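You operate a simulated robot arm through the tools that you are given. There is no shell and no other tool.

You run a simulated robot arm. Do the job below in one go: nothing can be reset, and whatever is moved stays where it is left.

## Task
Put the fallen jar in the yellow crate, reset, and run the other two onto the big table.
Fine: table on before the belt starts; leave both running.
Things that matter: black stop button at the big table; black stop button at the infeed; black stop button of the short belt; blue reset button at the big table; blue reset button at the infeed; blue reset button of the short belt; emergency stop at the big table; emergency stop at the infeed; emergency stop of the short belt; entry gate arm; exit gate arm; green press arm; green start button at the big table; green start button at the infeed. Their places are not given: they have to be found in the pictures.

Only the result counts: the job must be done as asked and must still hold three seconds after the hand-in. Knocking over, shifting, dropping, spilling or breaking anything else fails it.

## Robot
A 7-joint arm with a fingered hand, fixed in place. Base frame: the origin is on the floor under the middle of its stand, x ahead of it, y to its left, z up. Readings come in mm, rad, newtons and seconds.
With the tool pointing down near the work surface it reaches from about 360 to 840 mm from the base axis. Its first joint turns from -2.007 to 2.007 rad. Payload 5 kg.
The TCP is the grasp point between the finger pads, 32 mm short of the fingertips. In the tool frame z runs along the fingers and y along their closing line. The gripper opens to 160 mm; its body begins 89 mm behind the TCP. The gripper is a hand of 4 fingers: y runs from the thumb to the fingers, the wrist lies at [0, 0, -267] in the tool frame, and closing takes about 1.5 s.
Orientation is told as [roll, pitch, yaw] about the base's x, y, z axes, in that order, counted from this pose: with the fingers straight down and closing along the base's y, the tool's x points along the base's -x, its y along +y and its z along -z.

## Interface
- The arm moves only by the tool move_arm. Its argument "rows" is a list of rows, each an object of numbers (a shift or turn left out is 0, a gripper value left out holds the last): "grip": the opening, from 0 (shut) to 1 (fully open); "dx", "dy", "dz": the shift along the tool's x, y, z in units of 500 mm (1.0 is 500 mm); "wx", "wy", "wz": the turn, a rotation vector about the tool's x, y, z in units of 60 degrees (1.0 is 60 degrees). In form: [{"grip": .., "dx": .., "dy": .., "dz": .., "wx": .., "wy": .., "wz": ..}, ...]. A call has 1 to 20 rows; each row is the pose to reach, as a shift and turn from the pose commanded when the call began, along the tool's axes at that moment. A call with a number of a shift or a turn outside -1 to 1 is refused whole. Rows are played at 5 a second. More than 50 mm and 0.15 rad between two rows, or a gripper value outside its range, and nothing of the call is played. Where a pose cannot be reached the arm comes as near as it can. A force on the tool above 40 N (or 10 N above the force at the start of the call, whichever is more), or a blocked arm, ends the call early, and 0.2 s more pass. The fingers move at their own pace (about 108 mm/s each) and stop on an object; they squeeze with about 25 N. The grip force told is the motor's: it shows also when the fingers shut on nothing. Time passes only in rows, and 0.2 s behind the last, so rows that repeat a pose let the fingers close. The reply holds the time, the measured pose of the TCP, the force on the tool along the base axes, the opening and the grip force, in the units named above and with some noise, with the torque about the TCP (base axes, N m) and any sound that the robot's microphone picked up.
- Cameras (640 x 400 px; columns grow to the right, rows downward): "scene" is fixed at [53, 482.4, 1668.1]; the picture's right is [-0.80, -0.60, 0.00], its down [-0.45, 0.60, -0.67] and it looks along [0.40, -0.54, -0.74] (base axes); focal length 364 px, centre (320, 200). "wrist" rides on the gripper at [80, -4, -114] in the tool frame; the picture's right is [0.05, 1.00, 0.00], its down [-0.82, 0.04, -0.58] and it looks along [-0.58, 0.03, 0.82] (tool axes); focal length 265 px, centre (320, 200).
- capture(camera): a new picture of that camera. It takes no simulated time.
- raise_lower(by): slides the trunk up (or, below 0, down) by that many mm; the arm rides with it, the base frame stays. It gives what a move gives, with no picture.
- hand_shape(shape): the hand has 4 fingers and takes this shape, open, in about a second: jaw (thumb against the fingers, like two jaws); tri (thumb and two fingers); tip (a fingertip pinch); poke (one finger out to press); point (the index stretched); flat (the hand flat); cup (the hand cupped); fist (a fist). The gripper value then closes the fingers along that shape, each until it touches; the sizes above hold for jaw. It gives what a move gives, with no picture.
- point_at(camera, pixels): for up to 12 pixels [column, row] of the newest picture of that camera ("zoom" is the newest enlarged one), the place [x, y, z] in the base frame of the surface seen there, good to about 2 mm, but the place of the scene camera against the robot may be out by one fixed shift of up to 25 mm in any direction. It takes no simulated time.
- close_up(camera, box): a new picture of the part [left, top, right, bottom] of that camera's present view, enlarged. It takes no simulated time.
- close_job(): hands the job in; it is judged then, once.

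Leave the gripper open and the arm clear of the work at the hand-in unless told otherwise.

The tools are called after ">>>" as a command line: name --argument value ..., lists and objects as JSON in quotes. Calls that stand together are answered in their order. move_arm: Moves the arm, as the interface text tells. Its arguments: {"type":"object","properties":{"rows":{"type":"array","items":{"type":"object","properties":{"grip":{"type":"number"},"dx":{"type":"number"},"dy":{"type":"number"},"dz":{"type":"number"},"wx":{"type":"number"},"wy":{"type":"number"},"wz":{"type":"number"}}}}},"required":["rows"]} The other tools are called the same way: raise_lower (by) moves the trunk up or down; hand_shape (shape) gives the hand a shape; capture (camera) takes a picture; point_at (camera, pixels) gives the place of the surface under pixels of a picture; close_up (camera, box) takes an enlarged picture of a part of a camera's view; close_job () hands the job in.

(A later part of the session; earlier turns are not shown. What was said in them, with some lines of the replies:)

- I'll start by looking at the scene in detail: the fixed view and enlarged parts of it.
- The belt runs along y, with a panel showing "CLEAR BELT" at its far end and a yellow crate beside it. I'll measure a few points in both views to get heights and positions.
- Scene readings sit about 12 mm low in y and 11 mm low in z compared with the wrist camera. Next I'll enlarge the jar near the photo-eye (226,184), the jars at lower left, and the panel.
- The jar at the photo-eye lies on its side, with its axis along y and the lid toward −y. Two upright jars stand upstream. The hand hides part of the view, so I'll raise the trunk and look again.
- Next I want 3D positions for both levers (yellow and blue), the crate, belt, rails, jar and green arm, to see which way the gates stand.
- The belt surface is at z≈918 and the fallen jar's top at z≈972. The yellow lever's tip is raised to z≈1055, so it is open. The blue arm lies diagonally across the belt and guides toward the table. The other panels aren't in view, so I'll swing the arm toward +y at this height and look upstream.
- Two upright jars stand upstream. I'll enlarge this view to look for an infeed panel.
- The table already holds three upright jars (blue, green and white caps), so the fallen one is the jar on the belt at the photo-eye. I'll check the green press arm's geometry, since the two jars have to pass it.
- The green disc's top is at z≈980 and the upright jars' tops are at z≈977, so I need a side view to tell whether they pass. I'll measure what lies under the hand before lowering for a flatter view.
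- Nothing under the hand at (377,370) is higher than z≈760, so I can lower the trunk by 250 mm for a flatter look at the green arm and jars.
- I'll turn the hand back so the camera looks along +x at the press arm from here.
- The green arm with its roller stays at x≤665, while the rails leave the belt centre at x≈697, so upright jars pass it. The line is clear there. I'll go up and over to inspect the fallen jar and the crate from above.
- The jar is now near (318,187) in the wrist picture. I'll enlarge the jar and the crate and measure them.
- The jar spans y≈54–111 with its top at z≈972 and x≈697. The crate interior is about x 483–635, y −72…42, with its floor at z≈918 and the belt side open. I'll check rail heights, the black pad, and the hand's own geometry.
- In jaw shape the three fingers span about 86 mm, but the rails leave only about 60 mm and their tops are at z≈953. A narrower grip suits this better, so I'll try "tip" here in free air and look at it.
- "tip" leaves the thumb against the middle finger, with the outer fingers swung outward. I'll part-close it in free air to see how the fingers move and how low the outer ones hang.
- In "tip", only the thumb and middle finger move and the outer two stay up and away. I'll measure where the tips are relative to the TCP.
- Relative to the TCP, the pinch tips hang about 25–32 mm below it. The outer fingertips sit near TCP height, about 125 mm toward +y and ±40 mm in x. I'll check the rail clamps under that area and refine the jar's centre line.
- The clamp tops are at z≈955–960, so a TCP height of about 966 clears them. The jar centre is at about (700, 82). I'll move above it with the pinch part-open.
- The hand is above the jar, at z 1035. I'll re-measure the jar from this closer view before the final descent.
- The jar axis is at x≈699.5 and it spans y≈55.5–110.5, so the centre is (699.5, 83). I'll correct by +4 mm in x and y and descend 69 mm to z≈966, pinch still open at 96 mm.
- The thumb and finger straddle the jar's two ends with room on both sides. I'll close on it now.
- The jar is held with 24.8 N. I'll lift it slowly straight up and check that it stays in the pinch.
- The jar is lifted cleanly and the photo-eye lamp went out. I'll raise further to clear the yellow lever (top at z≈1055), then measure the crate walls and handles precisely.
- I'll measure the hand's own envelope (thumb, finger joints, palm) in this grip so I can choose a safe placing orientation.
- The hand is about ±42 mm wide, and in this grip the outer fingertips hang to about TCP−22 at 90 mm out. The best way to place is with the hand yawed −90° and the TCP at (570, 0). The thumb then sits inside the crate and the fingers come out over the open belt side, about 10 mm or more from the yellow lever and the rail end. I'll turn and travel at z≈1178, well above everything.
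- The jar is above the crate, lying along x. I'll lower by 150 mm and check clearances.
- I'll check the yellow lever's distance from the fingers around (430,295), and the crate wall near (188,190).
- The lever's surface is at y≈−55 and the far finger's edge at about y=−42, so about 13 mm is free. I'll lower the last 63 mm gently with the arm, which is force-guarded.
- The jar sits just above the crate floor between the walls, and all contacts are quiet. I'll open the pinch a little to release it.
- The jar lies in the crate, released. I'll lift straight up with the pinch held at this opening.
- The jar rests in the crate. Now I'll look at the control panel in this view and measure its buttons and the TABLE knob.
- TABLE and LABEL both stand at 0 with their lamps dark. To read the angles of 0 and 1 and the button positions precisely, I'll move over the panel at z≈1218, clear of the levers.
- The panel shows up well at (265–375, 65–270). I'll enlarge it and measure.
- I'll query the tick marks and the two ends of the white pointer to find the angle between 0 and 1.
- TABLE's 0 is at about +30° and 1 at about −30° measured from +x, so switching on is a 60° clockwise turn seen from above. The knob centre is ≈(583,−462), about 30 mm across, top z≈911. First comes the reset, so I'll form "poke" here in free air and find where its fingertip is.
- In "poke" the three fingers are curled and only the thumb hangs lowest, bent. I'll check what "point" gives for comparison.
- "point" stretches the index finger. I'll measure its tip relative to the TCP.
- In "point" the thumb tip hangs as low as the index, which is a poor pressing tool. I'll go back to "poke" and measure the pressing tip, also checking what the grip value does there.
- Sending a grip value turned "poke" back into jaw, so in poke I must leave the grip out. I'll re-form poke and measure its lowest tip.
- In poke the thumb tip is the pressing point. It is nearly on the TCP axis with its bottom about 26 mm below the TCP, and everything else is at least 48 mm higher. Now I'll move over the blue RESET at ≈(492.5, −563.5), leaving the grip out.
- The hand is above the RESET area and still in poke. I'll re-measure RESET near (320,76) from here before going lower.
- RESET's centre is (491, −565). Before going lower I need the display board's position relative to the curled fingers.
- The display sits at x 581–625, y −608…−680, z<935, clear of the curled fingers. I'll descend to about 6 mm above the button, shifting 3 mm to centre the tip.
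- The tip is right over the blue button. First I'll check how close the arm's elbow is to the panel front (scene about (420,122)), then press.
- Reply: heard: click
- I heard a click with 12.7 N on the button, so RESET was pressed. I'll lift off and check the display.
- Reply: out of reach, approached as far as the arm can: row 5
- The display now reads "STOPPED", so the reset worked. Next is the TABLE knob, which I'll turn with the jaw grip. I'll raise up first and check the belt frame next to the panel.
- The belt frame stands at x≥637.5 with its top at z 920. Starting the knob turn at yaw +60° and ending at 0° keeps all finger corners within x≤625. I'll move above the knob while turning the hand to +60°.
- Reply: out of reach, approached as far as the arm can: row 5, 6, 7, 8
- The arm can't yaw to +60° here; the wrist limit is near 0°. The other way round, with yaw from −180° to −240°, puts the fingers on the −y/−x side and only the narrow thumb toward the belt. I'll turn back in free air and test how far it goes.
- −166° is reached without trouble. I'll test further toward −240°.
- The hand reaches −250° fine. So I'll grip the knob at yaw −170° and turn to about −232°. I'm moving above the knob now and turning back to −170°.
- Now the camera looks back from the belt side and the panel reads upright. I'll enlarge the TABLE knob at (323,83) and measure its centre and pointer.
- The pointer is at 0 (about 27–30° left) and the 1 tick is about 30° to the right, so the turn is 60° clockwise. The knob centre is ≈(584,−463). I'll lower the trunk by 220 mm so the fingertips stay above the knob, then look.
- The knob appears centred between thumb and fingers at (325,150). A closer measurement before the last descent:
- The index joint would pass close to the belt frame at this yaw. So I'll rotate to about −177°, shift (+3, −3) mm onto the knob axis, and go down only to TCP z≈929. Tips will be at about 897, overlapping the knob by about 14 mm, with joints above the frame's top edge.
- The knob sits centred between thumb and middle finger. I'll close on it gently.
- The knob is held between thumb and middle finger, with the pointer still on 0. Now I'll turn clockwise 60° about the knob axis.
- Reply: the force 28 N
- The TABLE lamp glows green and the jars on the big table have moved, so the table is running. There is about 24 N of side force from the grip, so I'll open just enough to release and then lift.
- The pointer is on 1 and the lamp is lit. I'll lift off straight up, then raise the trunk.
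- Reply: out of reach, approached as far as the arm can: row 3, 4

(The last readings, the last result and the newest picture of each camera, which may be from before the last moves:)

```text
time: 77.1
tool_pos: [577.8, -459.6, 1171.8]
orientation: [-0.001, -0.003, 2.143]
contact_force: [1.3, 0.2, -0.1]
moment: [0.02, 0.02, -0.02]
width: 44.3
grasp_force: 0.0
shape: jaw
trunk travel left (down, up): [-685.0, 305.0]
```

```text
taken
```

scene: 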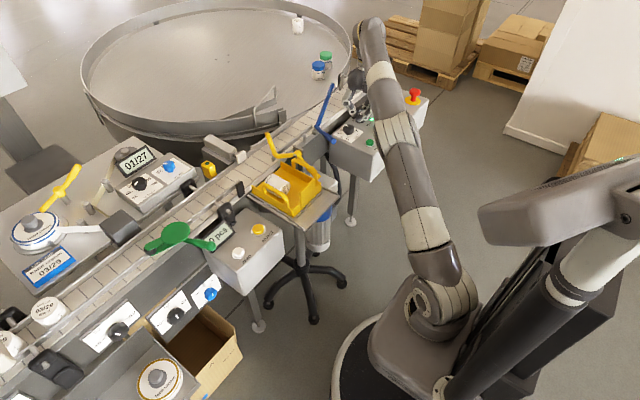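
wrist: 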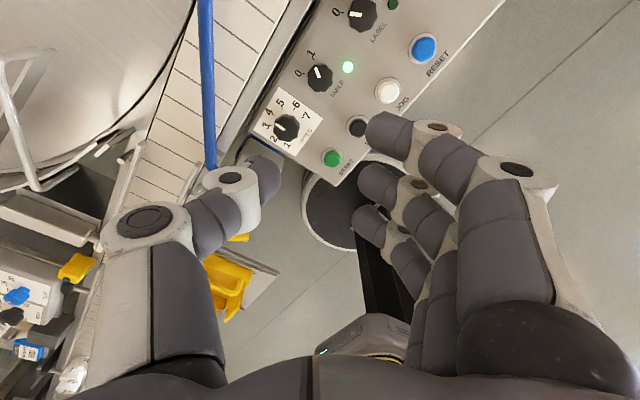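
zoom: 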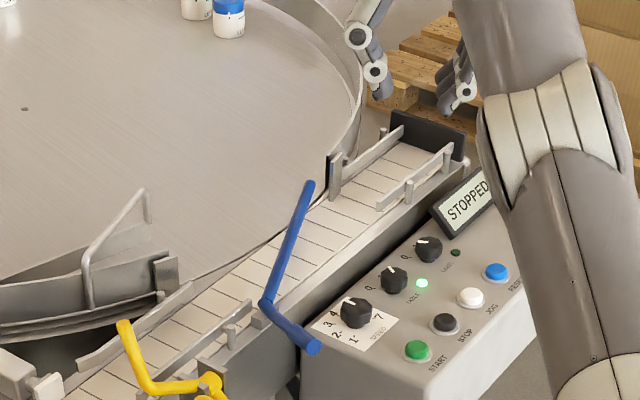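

TABLE is on and the display still reads STOPPED. Next is START: I'll form poke again (no grip values) and move above the green button at ≈(492.5, −371.5).

>>> hand_shape --shape "poke"

>>> move_arm --rows '[{"dx": -0.06, "dy": 0.01}, {"dx": -0.12, "dy": 0.021}, {"dx": -0.18, "dy": 0.031}, {"dx": -0.2406, "dy": 0.0417}, {"dx": -0.2406, "dy": 0.0417}]'

>>> capture --camera "wrist"

>>> close_up --camera "scene" --box '[300, 40, 440, 160]'

```text
time: 78.0
tool_pos: [578.0, -459.1, 1171.3]
orientation: [-0.002, -0.003, 2.145]
contact_force: [0.0, 0.2, -0.3]
moment: [-0.03, 0.0, 0.02]
width: 0.0
grasp_force: 0.1
shape: poke
trunk travel left (down, up): [-685.0, 305.0]
```

```text
time: 79.2
tool_pos: [493.6, -368.7, 1172.8]
orientation: [-0.002, -0.005, 2.145]
contact_force: [0.2, -0.5, -0.1]
moment: [-0.01, 0.0, 0.02]
width: 0.1
grasp_force: 0.2
shape: poke
trunk travel left (down, up): [-685.0, 305.0]
```

```text
taken
```

wrist: 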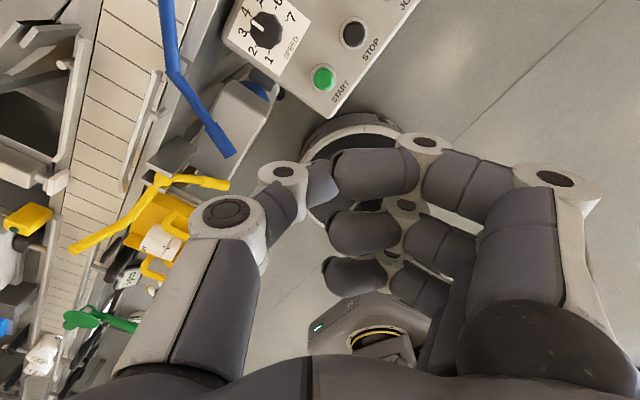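

```text
3.33 times, centred on (370, 100) of scene
```

zoom: 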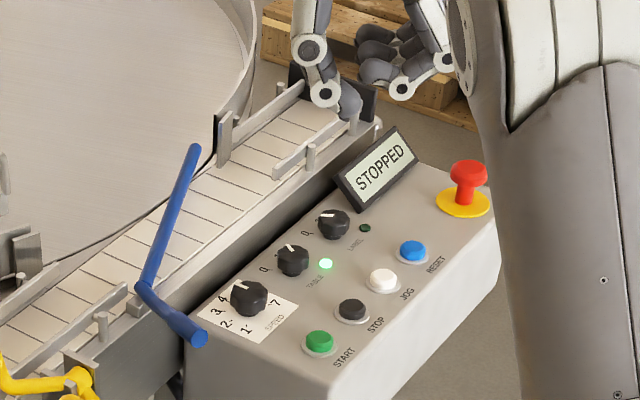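

START is at (322,78) in the wrist picture. I'll measure it, then lower.

>>> point_at --camera "wrist" --pixels '[[322, 78], [322, 75], [320, 80], [326, 78], [354, 33], [266, 29]]'

>>> raise_lower --by -190

>>> capture --camera "wrist"

>>> capture --camera "scene"

```text
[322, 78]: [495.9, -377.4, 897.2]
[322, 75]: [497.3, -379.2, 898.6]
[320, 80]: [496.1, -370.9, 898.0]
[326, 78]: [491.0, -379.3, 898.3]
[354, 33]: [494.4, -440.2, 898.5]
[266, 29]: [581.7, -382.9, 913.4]
```

```text
time: 81.3
tool_pos: [494.0, -369.5, 982.9]
orientation: [-0.006, -0.005, 2.145]
contact_force: [1.0, 1.0, 0.2]
moment: [-0.04, 0.01, -0.03]
width: 0.1
grasp_force: 0.0
shape: poke
trunk travel left (down, up): [-495.0, 495.0]
```

```text
taken
```

wrist: 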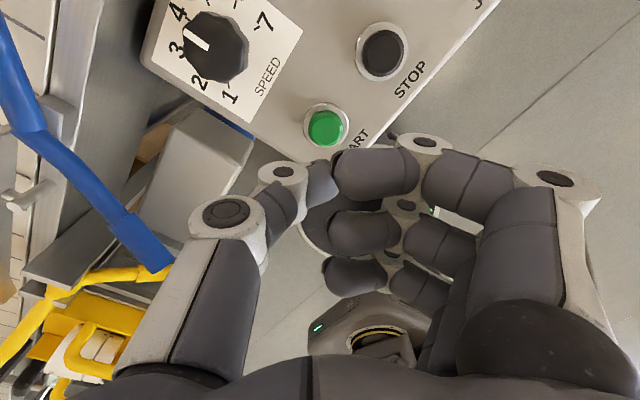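

```text
taken
```

scene: 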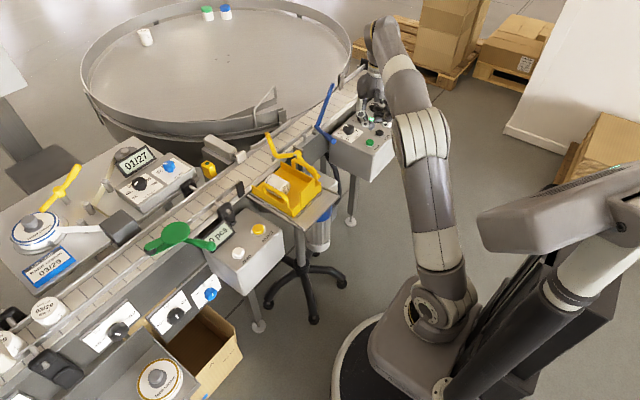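

>>> close_up --camera "wrist" --box '[280, 90, 376, 180]'

>>> point_at --camera "wrist" --pixels '[[326, 127], [326, 129], [320, 127], [332, 127], [326, 120], [326, 136], [318, 178], [325, 190], [382, 52]]'

```text
4.44 times, centred on (328, 135) of wrist
```

zoom: 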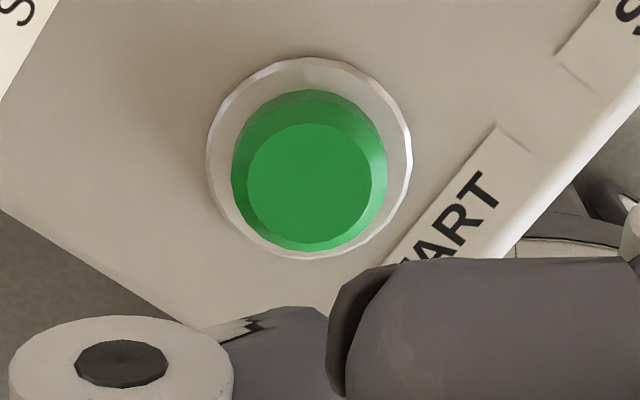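

```text
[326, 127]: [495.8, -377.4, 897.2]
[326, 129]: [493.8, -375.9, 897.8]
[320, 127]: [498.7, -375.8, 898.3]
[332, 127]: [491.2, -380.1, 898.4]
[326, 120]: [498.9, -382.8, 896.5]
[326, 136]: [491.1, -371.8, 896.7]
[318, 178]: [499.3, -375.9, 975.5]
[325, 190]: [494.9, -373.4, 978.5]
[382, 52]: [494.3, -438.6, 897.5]
```

START's centre is (493.5, −375). I'll shift about 4 mm to centre the tip and come down to about 6 mm above it.

>>> move_arm --rows '[{"dx": 0.009, "dy": 0.001, "dz": 0.03}, {"dx": 0.009, "dy": 0.001, "dz": 0.07}, {"dx": 0.009, "dy": 0.001, "dz": 0.095}, {"dx": 0.009, "dy": 0.001, "dz": 0.104}]'

>>> capture --camera "wrist"

>>> close_up --camera "scene" --box '[330, 100, 410, 160]'

>>> close_up --camera "scene" --box '[200, 60, 392, 180]'

```text
time: 82.3
tool_pos: [495.3, -372.0, 930.9]
orientation: [-0.001, -0.004, 2.145]
contact_force: [0.1, -0.1, 0.3]
moment: [-0.02, -0.01, 0.03]
width: 0.0
grasp_force: 0.0
shape: poke
trunk travel left (down, up): [-495.0, 495.0]
```

```text
taken
```

wrist: 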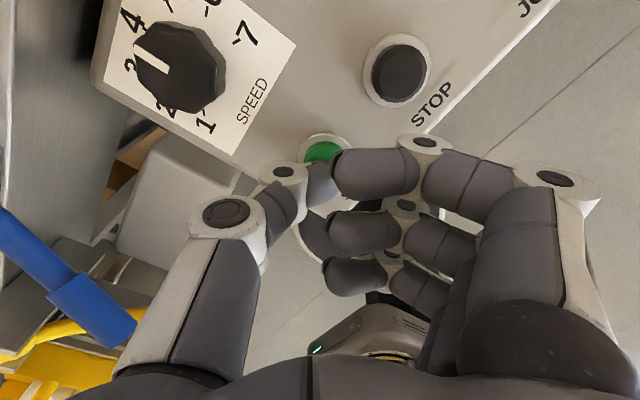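

```text
6.67 times, centred on (370, 130) of scene
```

zoom: 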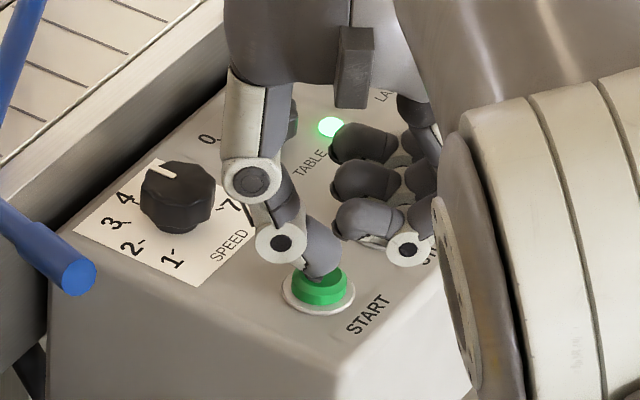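

```text
3.33 times, centred on (296, 120) of scene
```

zoom: 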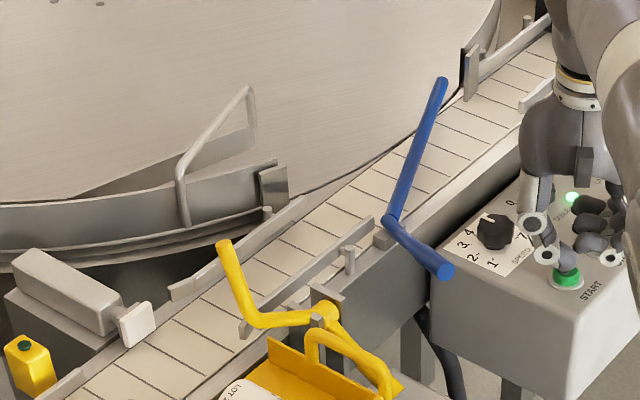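

The fingertip is right above the green button and the belt path is clear: yellow lever raised, blue arm guiding to the table, table turning. Pressing START.

>>> move_arm --rows '[{"dz": 0.008}, {"dz": 0.014}, {"dz": 0.018}, {"dz": 0.021}, {"dz": 0.021}]'

>>> capture --camera "scene"

```text
time: 83.5
tool_pos: [495.1, -372.2, 922.6]
orientation: [-0.003, -0.001, 2.147]
contact_force: [5.8, -1.4, 14.5]
moment: [-0.06, -0.14, -0.01]
width: 0.0
grasp_force: 0.0
shape: poke
trunk travel left (down, up): [-495.0, 495.0]
heard: click
```

```text
taken
```

scene: 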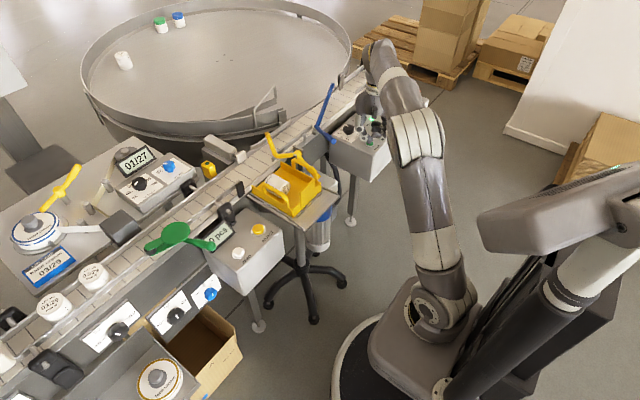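

A click, and both jars are already moving along the belt, now at (93,277) and (55,305). I'll lift off the button and watch them.

>>> move_arm --rows '[{"dz": -0.02}, {"dz": -0.06}, {"dz": -0.1}, {"dz": -0.13}]'

>>> capture --camera "scene"

>>> close_up --camera "scene" --box '[0, 220, 256, 380]'

>>> close_up --camera "scene" --box '[330, 60, 442, 150]'

```text
time: 84.5
tool_pos: [496.8, -374.0, 986.2]
orientation: [-0.004, -0.004, 2.145]
contact_force: [0.4, -0.2, 0.0]
moment: [-0.03, 0.02, -0.01]
width: 0.0
grasp_force: 0.1
shape: poke
trunk travel left (down, up): [-495.0, 495.0]
```

```text
taken
```

scene: 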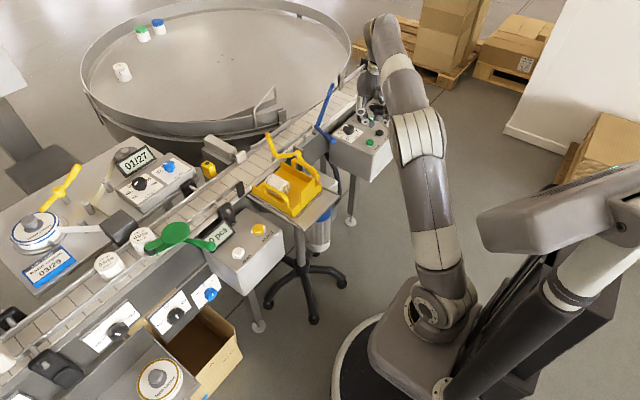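

```text
2.50 times, centred on (128, 300) of scene
```

zoom: 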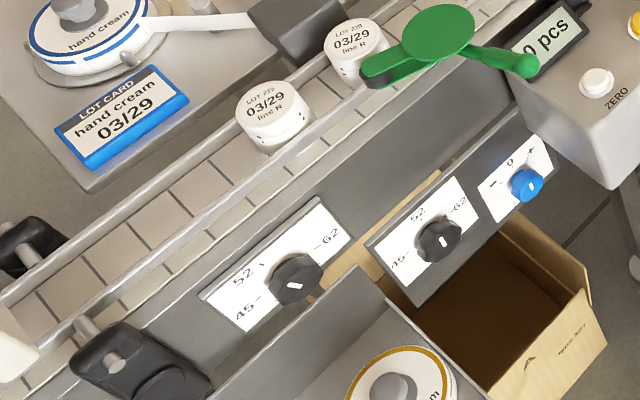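

```text
4.44 times, centred on (386, 105) of scene
```

zoom: 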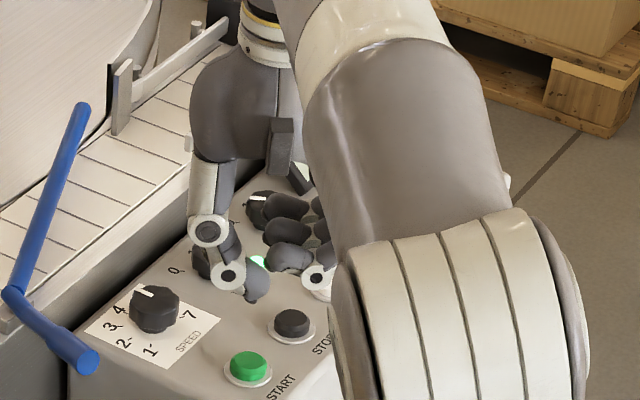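

Both jars stand upright and are about to pass the green arm. I'll hold here, near STOP in case of trouble, and watch in short steps.

>>> move_arm --rows '[{"dz": 0}, {"dz": 0}, {"dz": 0}]'

>>> close_up --camera "scene" --box '[80, 130, 336, 290]'

```text
time: 85.3
tool_pos: [496.2, -373.8, 985.6]
orientation: [-0.004, -0.005, 2.145]
contact_force: [-0.1, 0.3, -0.3]
moment: [0.0, 0.03, 0.03]
width: 0.2
grasp_force: 0.0
shape: poke
trunk travel left (down, up): [-495.0, 495.0]
```

```text
2.50 times, centred on (208, 210) of scene
```

zoom: 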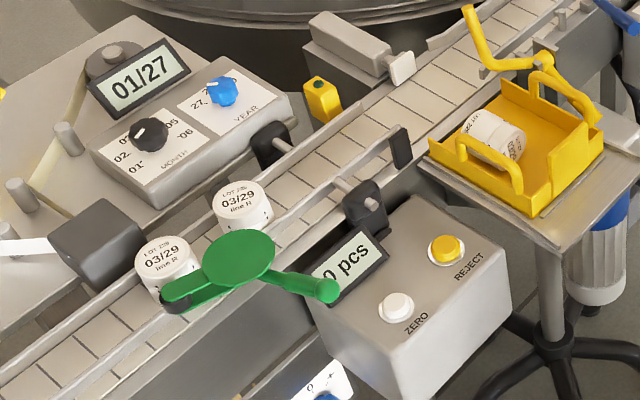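

The first jar has passed the press arm cleanly, with the second right behind it. I'm still watching.

>>> move_arm --rows '[{"dz": 0}, {"dz": 0}, {"dz": 0}, {"dz": 0}]'

>>> close_up --camera "scene" --box '[120, 90, 376, 250]'

```text
time: 86.3
tool_pos: [497.5, -375.6, 985.7]
orientation: [-0.001, -0.004, 2.145]
contact_force: [0.3, 0.2, -0.3]
moment: [0.0, -0.03, 0.0]
width: 0.1
grasp_force: 0.0
shape: poke
trunk travel left (down, up): [-495.0, 495.0]
```

```text
2.50 times, centred on (248, 170) of scene
```

zoom: 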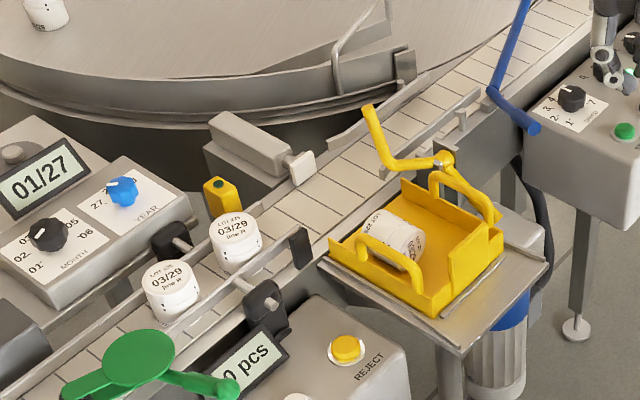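

>>> move_arm --rows '[{"dz": 0}, {"dz": 0}, {"dz": 0}, {"dz": 0}]'

>>> close_up --camera "scene" --box '[160, 60, 416, 220]'

```text
time: 87.3
tool_pos: [498.0, -374.4, 986.9]
orientation: [-0.002, -0.004, 2.143]
contact_force: [0.8, -0.7, 0.2]
moment: [-0.02, 0.0, 0.0]
width: 0.1
grasp_force: 0.0
shape: poke
trunk travel left (down, up): [-495.0, 495.0]
```

```text
2.50 times, centred on (288, 140) of scene
```

zoom: 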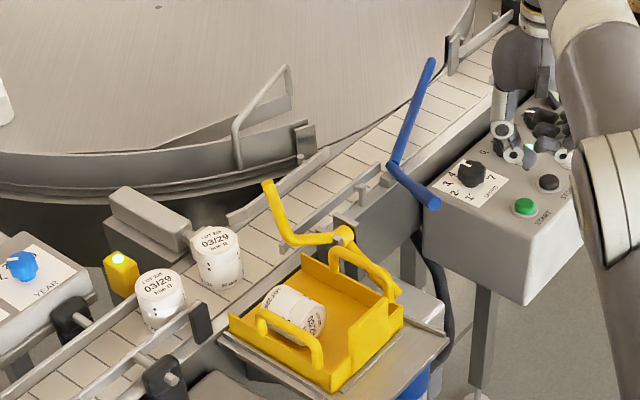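

>>> move_arm --rows '[{"dz": 0}, {"dz": 0}, {"dz": 0}]'

>>> close_up --camera "scene" --box '[180, 60, 372, 200]'

```text
time: 88.1
tool_pos: [497.3, -374.9, 986.3]
orientation: [-0.004, -0.001, 2.145]
contact_force: [0.2, -1.6, -0.3]
moment: [-0.01, -0.02, 0.01]
width: 0.1
grasp_force: 0.0
shape: poke
trunk travel left (down, up): [-495.0, 495.0]
```

```text
2.86 times, centred on (276, 130) of scene
```

zoom: 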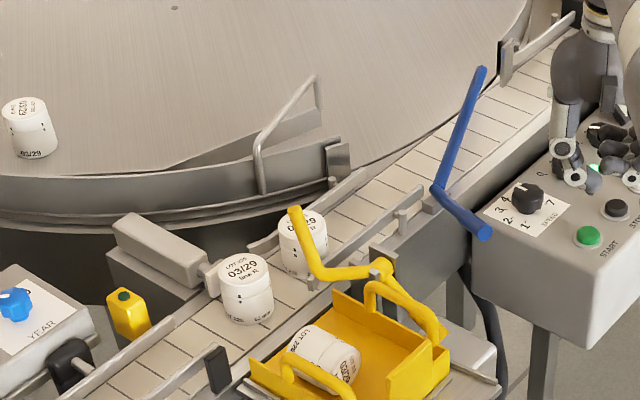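

>>> move_arm --rows '[{"dz": 0}, {"dz": 0}, {"dz": 0}]'

>>> close_up --camera "scene" --box '[200, 40, 392, 180]'

```text
time: 88.9
tool_pos: [498.1, -373.3, 985.6]
orientation: [-0.001, -0.003, 2.146]
contact_force: [-0.2, -0.2, 0.3]
moment: [0.01, -0.02, -0.04]
width: 0.3
grasp_force: 0.1
shape: poke
trunk travel left (down, up): [-495.0, 495.0]
```

```text
2.86 times, centred on (296, 110) of scene
```

zoom: 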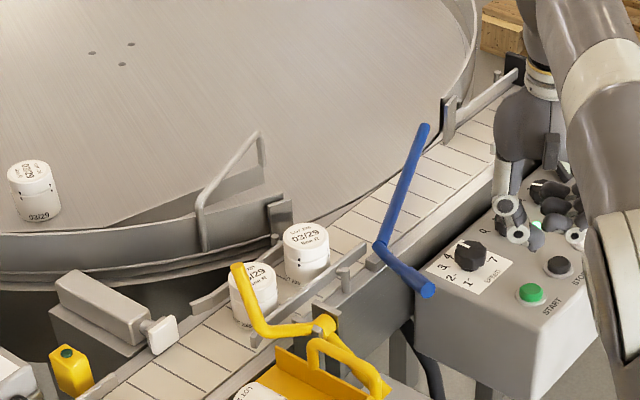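

The first jar is reaching the table opening. I'm watching how it meets the blue arm.

>>> move_arm --rows '[{"dz": 0}, {"dz": 0}, {"dz": 0}]'

>>> close_up --camera "scene" --box '[220, 30, 396, 150]'

```text
time: 89.7
tool_pos: [497.6, -375.0, 987.0]
orientation: [-0.003, -0.003, 2.143]
contact_force: [1.1, 0.2, 1.6]
moment: [0.0, -0.04, -0.03]
width: 0.2
grasp_force: 0.1
shape: poke
trunk travel left (down, up): [-495.0, 495.0]
```

```text
3.33 times, centred on (308, 90) of scene
```

zoom: 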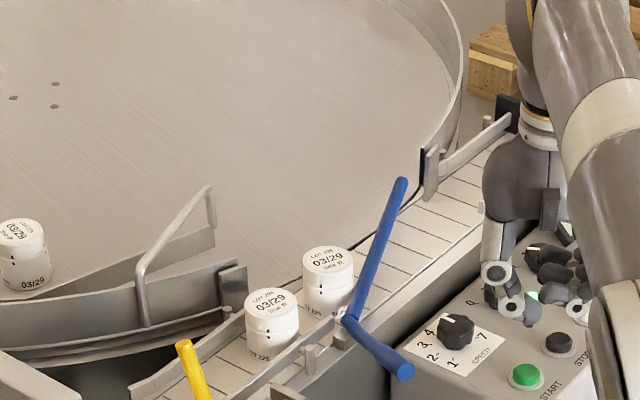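

>>> move_arm --rows '[{"dz": 0}, {"dz": 0}, {"dz": 0}]'

>>> close_up --camera "scene" --box '[220, 30, 396, 150]'

```text
time: 90.5
tool_pos: [497.9, -374.7, 986.7]
orientation: [-0.002, -0.003, 2.145]
contact_force: [0.0, -0.3, 0.6]
moment: [0.0, 0.01, 0.01]
width: 0.0
grasp_force: 0.0
shape: poke
trunk travel left (down, up): [-495.0, 495.0]
```

```text
3.33 times, centred on (308, 90) of scene
```

zoom: 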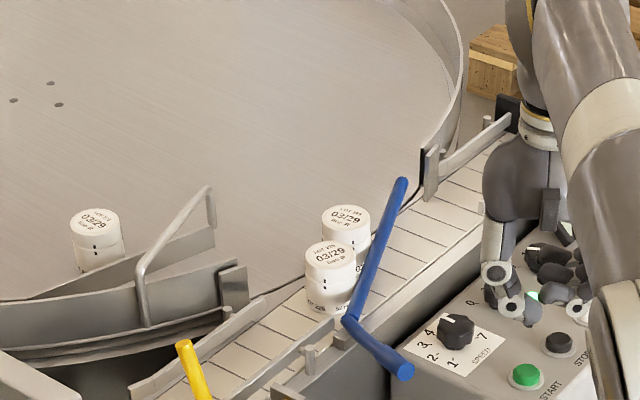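

The first jar slides along the blue arm onto the table and the second follows. I'll keep watching.

>>> move_arm --rows '[{"dz": 0}, {"dz": 0}, {"dz": 0}]'

>>> close_up --camera "scene" --box '[220, 30, 396, 150]'

>>> move_arm --rows '[{"dz": 0}, {"dz": 0}, {"dz": 0}]'

>>> close_up --camera "scene" --box '[220, 10, 396, 130]'

```text
time: 91.3
tool_pos: [498.0, -373.8, 986.9]
orientation: [-0.003, -0.004, 2.145]
contact_force: [0.6, -0.7, 0.0]
moment: [-0.06, 0.01, -0.01]
width: 0.2
grasp_force: 0.2
shape: poke
trunk travel left (down, up): [-495.0, 495.0]
```

```text
3.33 times, centred on (308, 90) of scene
```

zoom: 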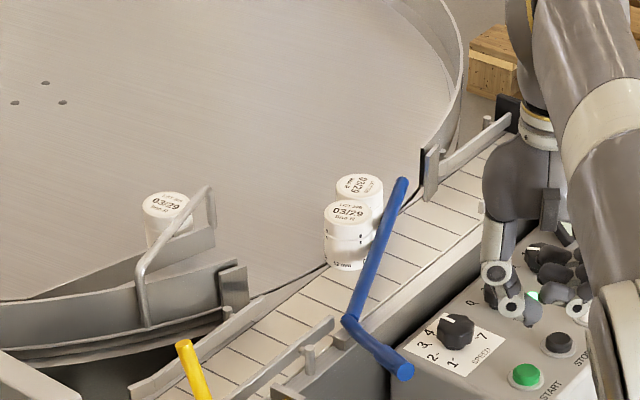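

```text
time: 92.1
tool_pos: [497.1, -373.2, 986.4]
orientation: [-0.002, -0.004, 2.143]
contact_force: [0.5, 0.0, -0.5]
moment: [0.03, -0.02, 0.01]
width: 0.0
grasp_force: 0.1
shape: poke
trunk travel left (down, up): [-495.0, 495.0]
```

```text
3.33 times, centred on (308, 70) of scene
```

zoom: 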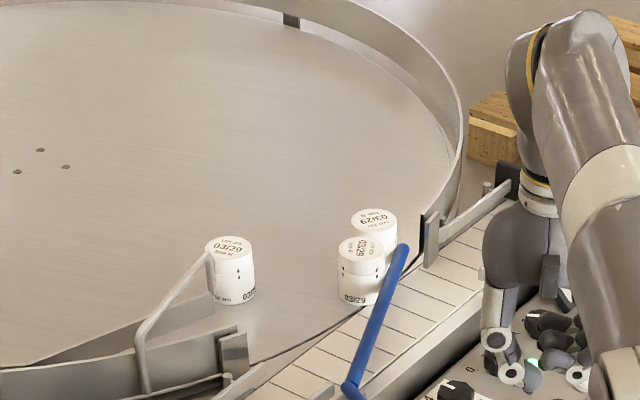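

Both jars are at the table's edge, upright. A few more seconds should show them carried round.

>>> move_arm --rows '[{"dz": 0}, {"dz": 0}, {"dz": 0}, {"dz": 0}]'

>>> close_up --camera "scene" --box '[220, 10, 396, 130]'

>>> move_arm --rows '[{"dz": 0}, {"dz": 0}, {"dz": 0}, {"dz": 0}]'

>>> capture --camera "scene"

>>> close_up --camera "scene" --box '[70, 0, 390, 150]'

```text
time: 93.1
tool_pos: [497.3, -373.4, 986.1]
orientation: [-0.001, -0.004, 2.144]
contact_force: [0.3, 0.9, -0.2]
moment: [0.02, 0.0, 0.01]
width: 0.0
grasp_force: 0.1
shape: poke
trunk travel left (down, up): [-495.0, 495.0]
```

```text
3.33 times, centred on (308, 70) of scene
```

zoom: 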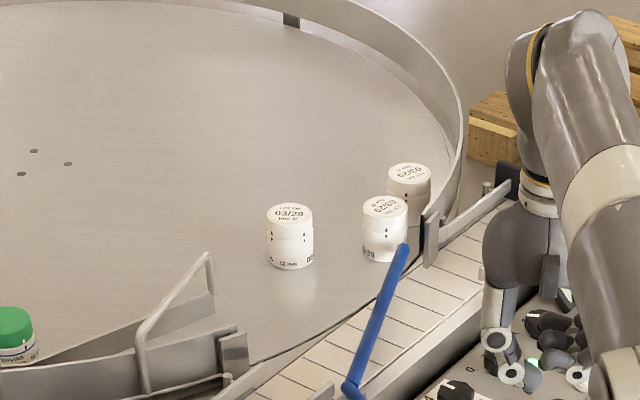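

```text
time: 94.1
tool_pos: [497.0, -373.1, 985.4]
orientation: [-0.001, -0.002, 2.144]
contact_force: [-0.5, -0.3, -0.6]
moment: [0.04, 0.02, 0.01]
width: 0.2
grasp_force: 0.2
shape: poke
trunk travel left (down, up): [-495.0, 495.0]
```

```text
taken
```

scene: 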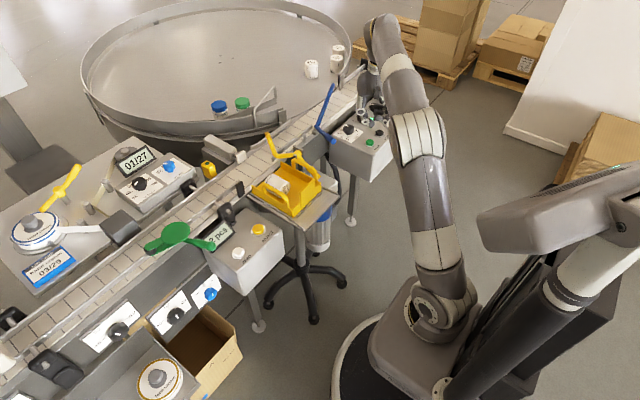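

```text
2.00 times, centred on (230, 75) of scene
```

zoom: 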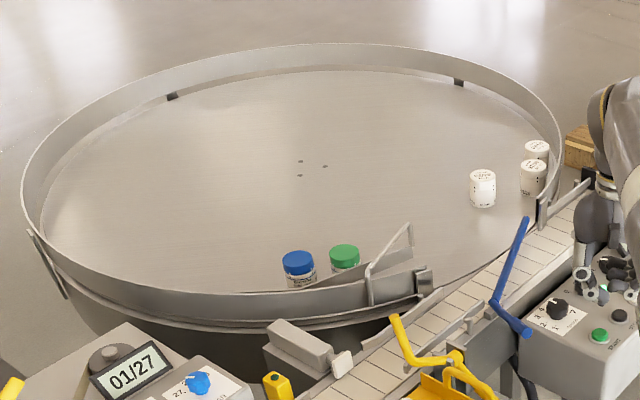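

Both jars stand on the turning table and the counter shows "2 pcs". Now I'll raise the arm clear, open the hand, and check the panel.

>>> raise_lower --by 230

>>> hand_shape --shape "jaw"

>>> capture --camera "scene"

>>> close_up --camera "scene" --box '[330, 60, 442, 150]'

>>> capture --camera "wrist"

```text
time: 96.5
tool_pos: [498.3, -374.0, 1215.4]
orientation: [-0.002, -0.004, 2.146]
contact_force: [0.6, -0.2, 0.2]
moment: [0.0, -0.01, -0.03]
width: 0.0
grasp_force: 0.0
shape: poke
trunk travel left (down, up): [-725.0, 265.0]
```

```text
time: 97.4
tool_pos: [497.7, -374.8, 1217.0]
orientation: [-0.002, -0.003, 2.144]
contact_force: [-0.8, 1.1, -1.1]
moment: [-0.01, -0.02, 0.0]
width: 160.1
grasp_force: 0.0
shape: jaw
trunk travel left (down, up): [-725.0, 265.0]
```

```text
taken
```

scene: 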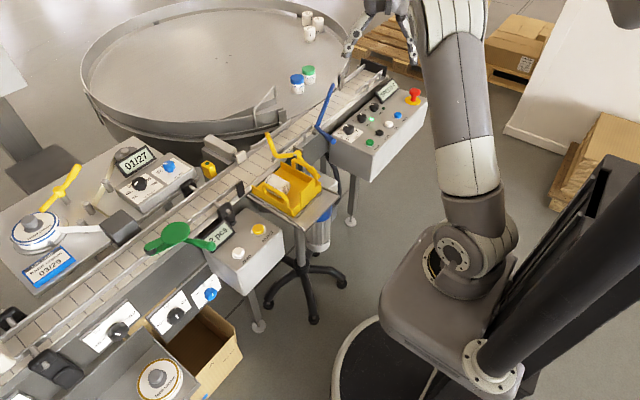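

```text
4.44 times, centred on (386, 105) of scene
```

zoom: 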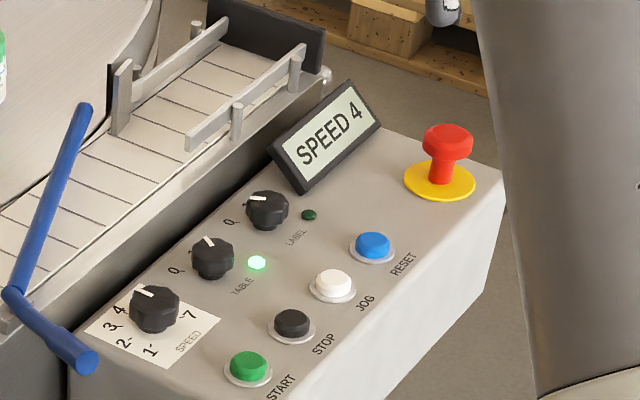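

```text
taken
```

wrist: 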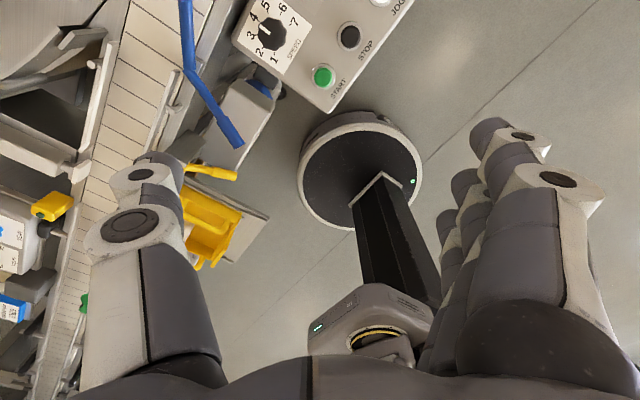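

The panel shows "SPEED 4" (running), the TABLE lamp is lit, and the hand is open about 300 mm above everything. One last check of the crate and the table jars before handing in.

>>> close_up --camera "scene" --box '[220, 110, 348, 220]'

>>> close_up --camera "scene" --box '[250, 0, 362, 120]'

>>> close_up --camera "scene" --box '[0, 200, 256, 400]'

```text
3.64 times, centred on (284, 165) of scene
```

zoom: 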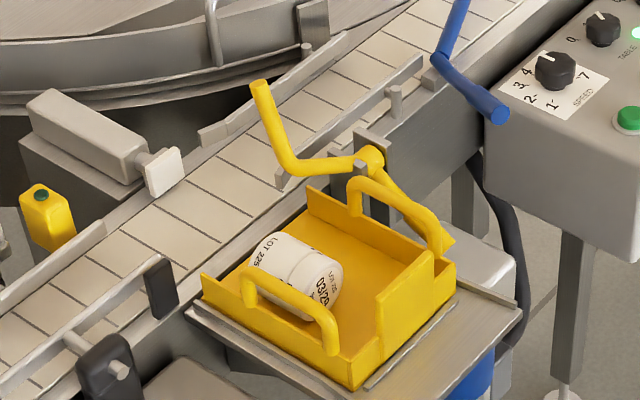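

```text
3.33 times, centred on (306, 60) of scene
```

zoom: 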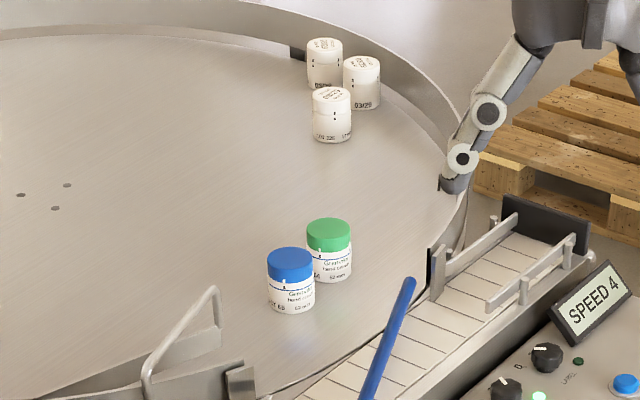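

```text
2.00 times, centred on (128, 300) of scene
```

zoom: 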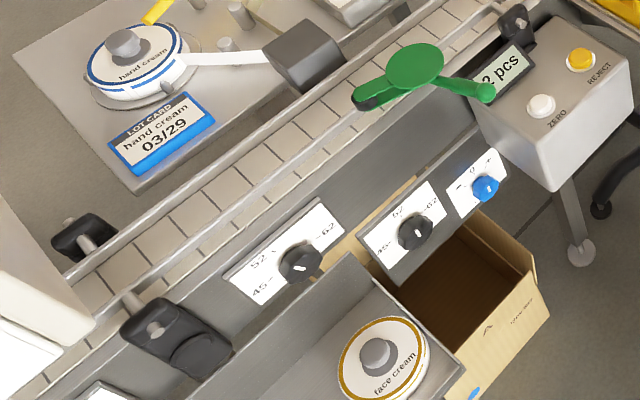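

The job looks complete, so I'm handing it in:
- **Fallen jar:** it lies in the yellow crate.
- **Other two jars:** both stand upright on the turning table, with the three jars that were already there.
- **Belt and table:** the belt is empty, and both are still running.
- **Arm:** the hand is open and well above the work.

>>> close_job

```text
The job is handed in.
```

The job is done and handed in. I don't have a verdict back from the check.

- **Fallen jar:** I picked it off the belt and laid it in the yellow crate.
- **Reset:** I pressed the blue reset on the control panel beside the big table. The display changed from "CLEAR BELT" to "STOPPED".
- **Table before belt:** I turned TABLE to 1 and its lamp lit. Only then did I press the green start button.
- **Other two jars:** Both rode the belt upright past the gates and slid onto the big table. The counter read 2 pcs.
- **State at hand-in:** The belt and table were both running, with the display at "SPEED 4". The three jars already on the table were still upright. The hand was open and clear, about 300 mm above the panel.

I saw only this one control panel. I did not find the infeed or short-belt panels in any picture, so nothing was pressed there.
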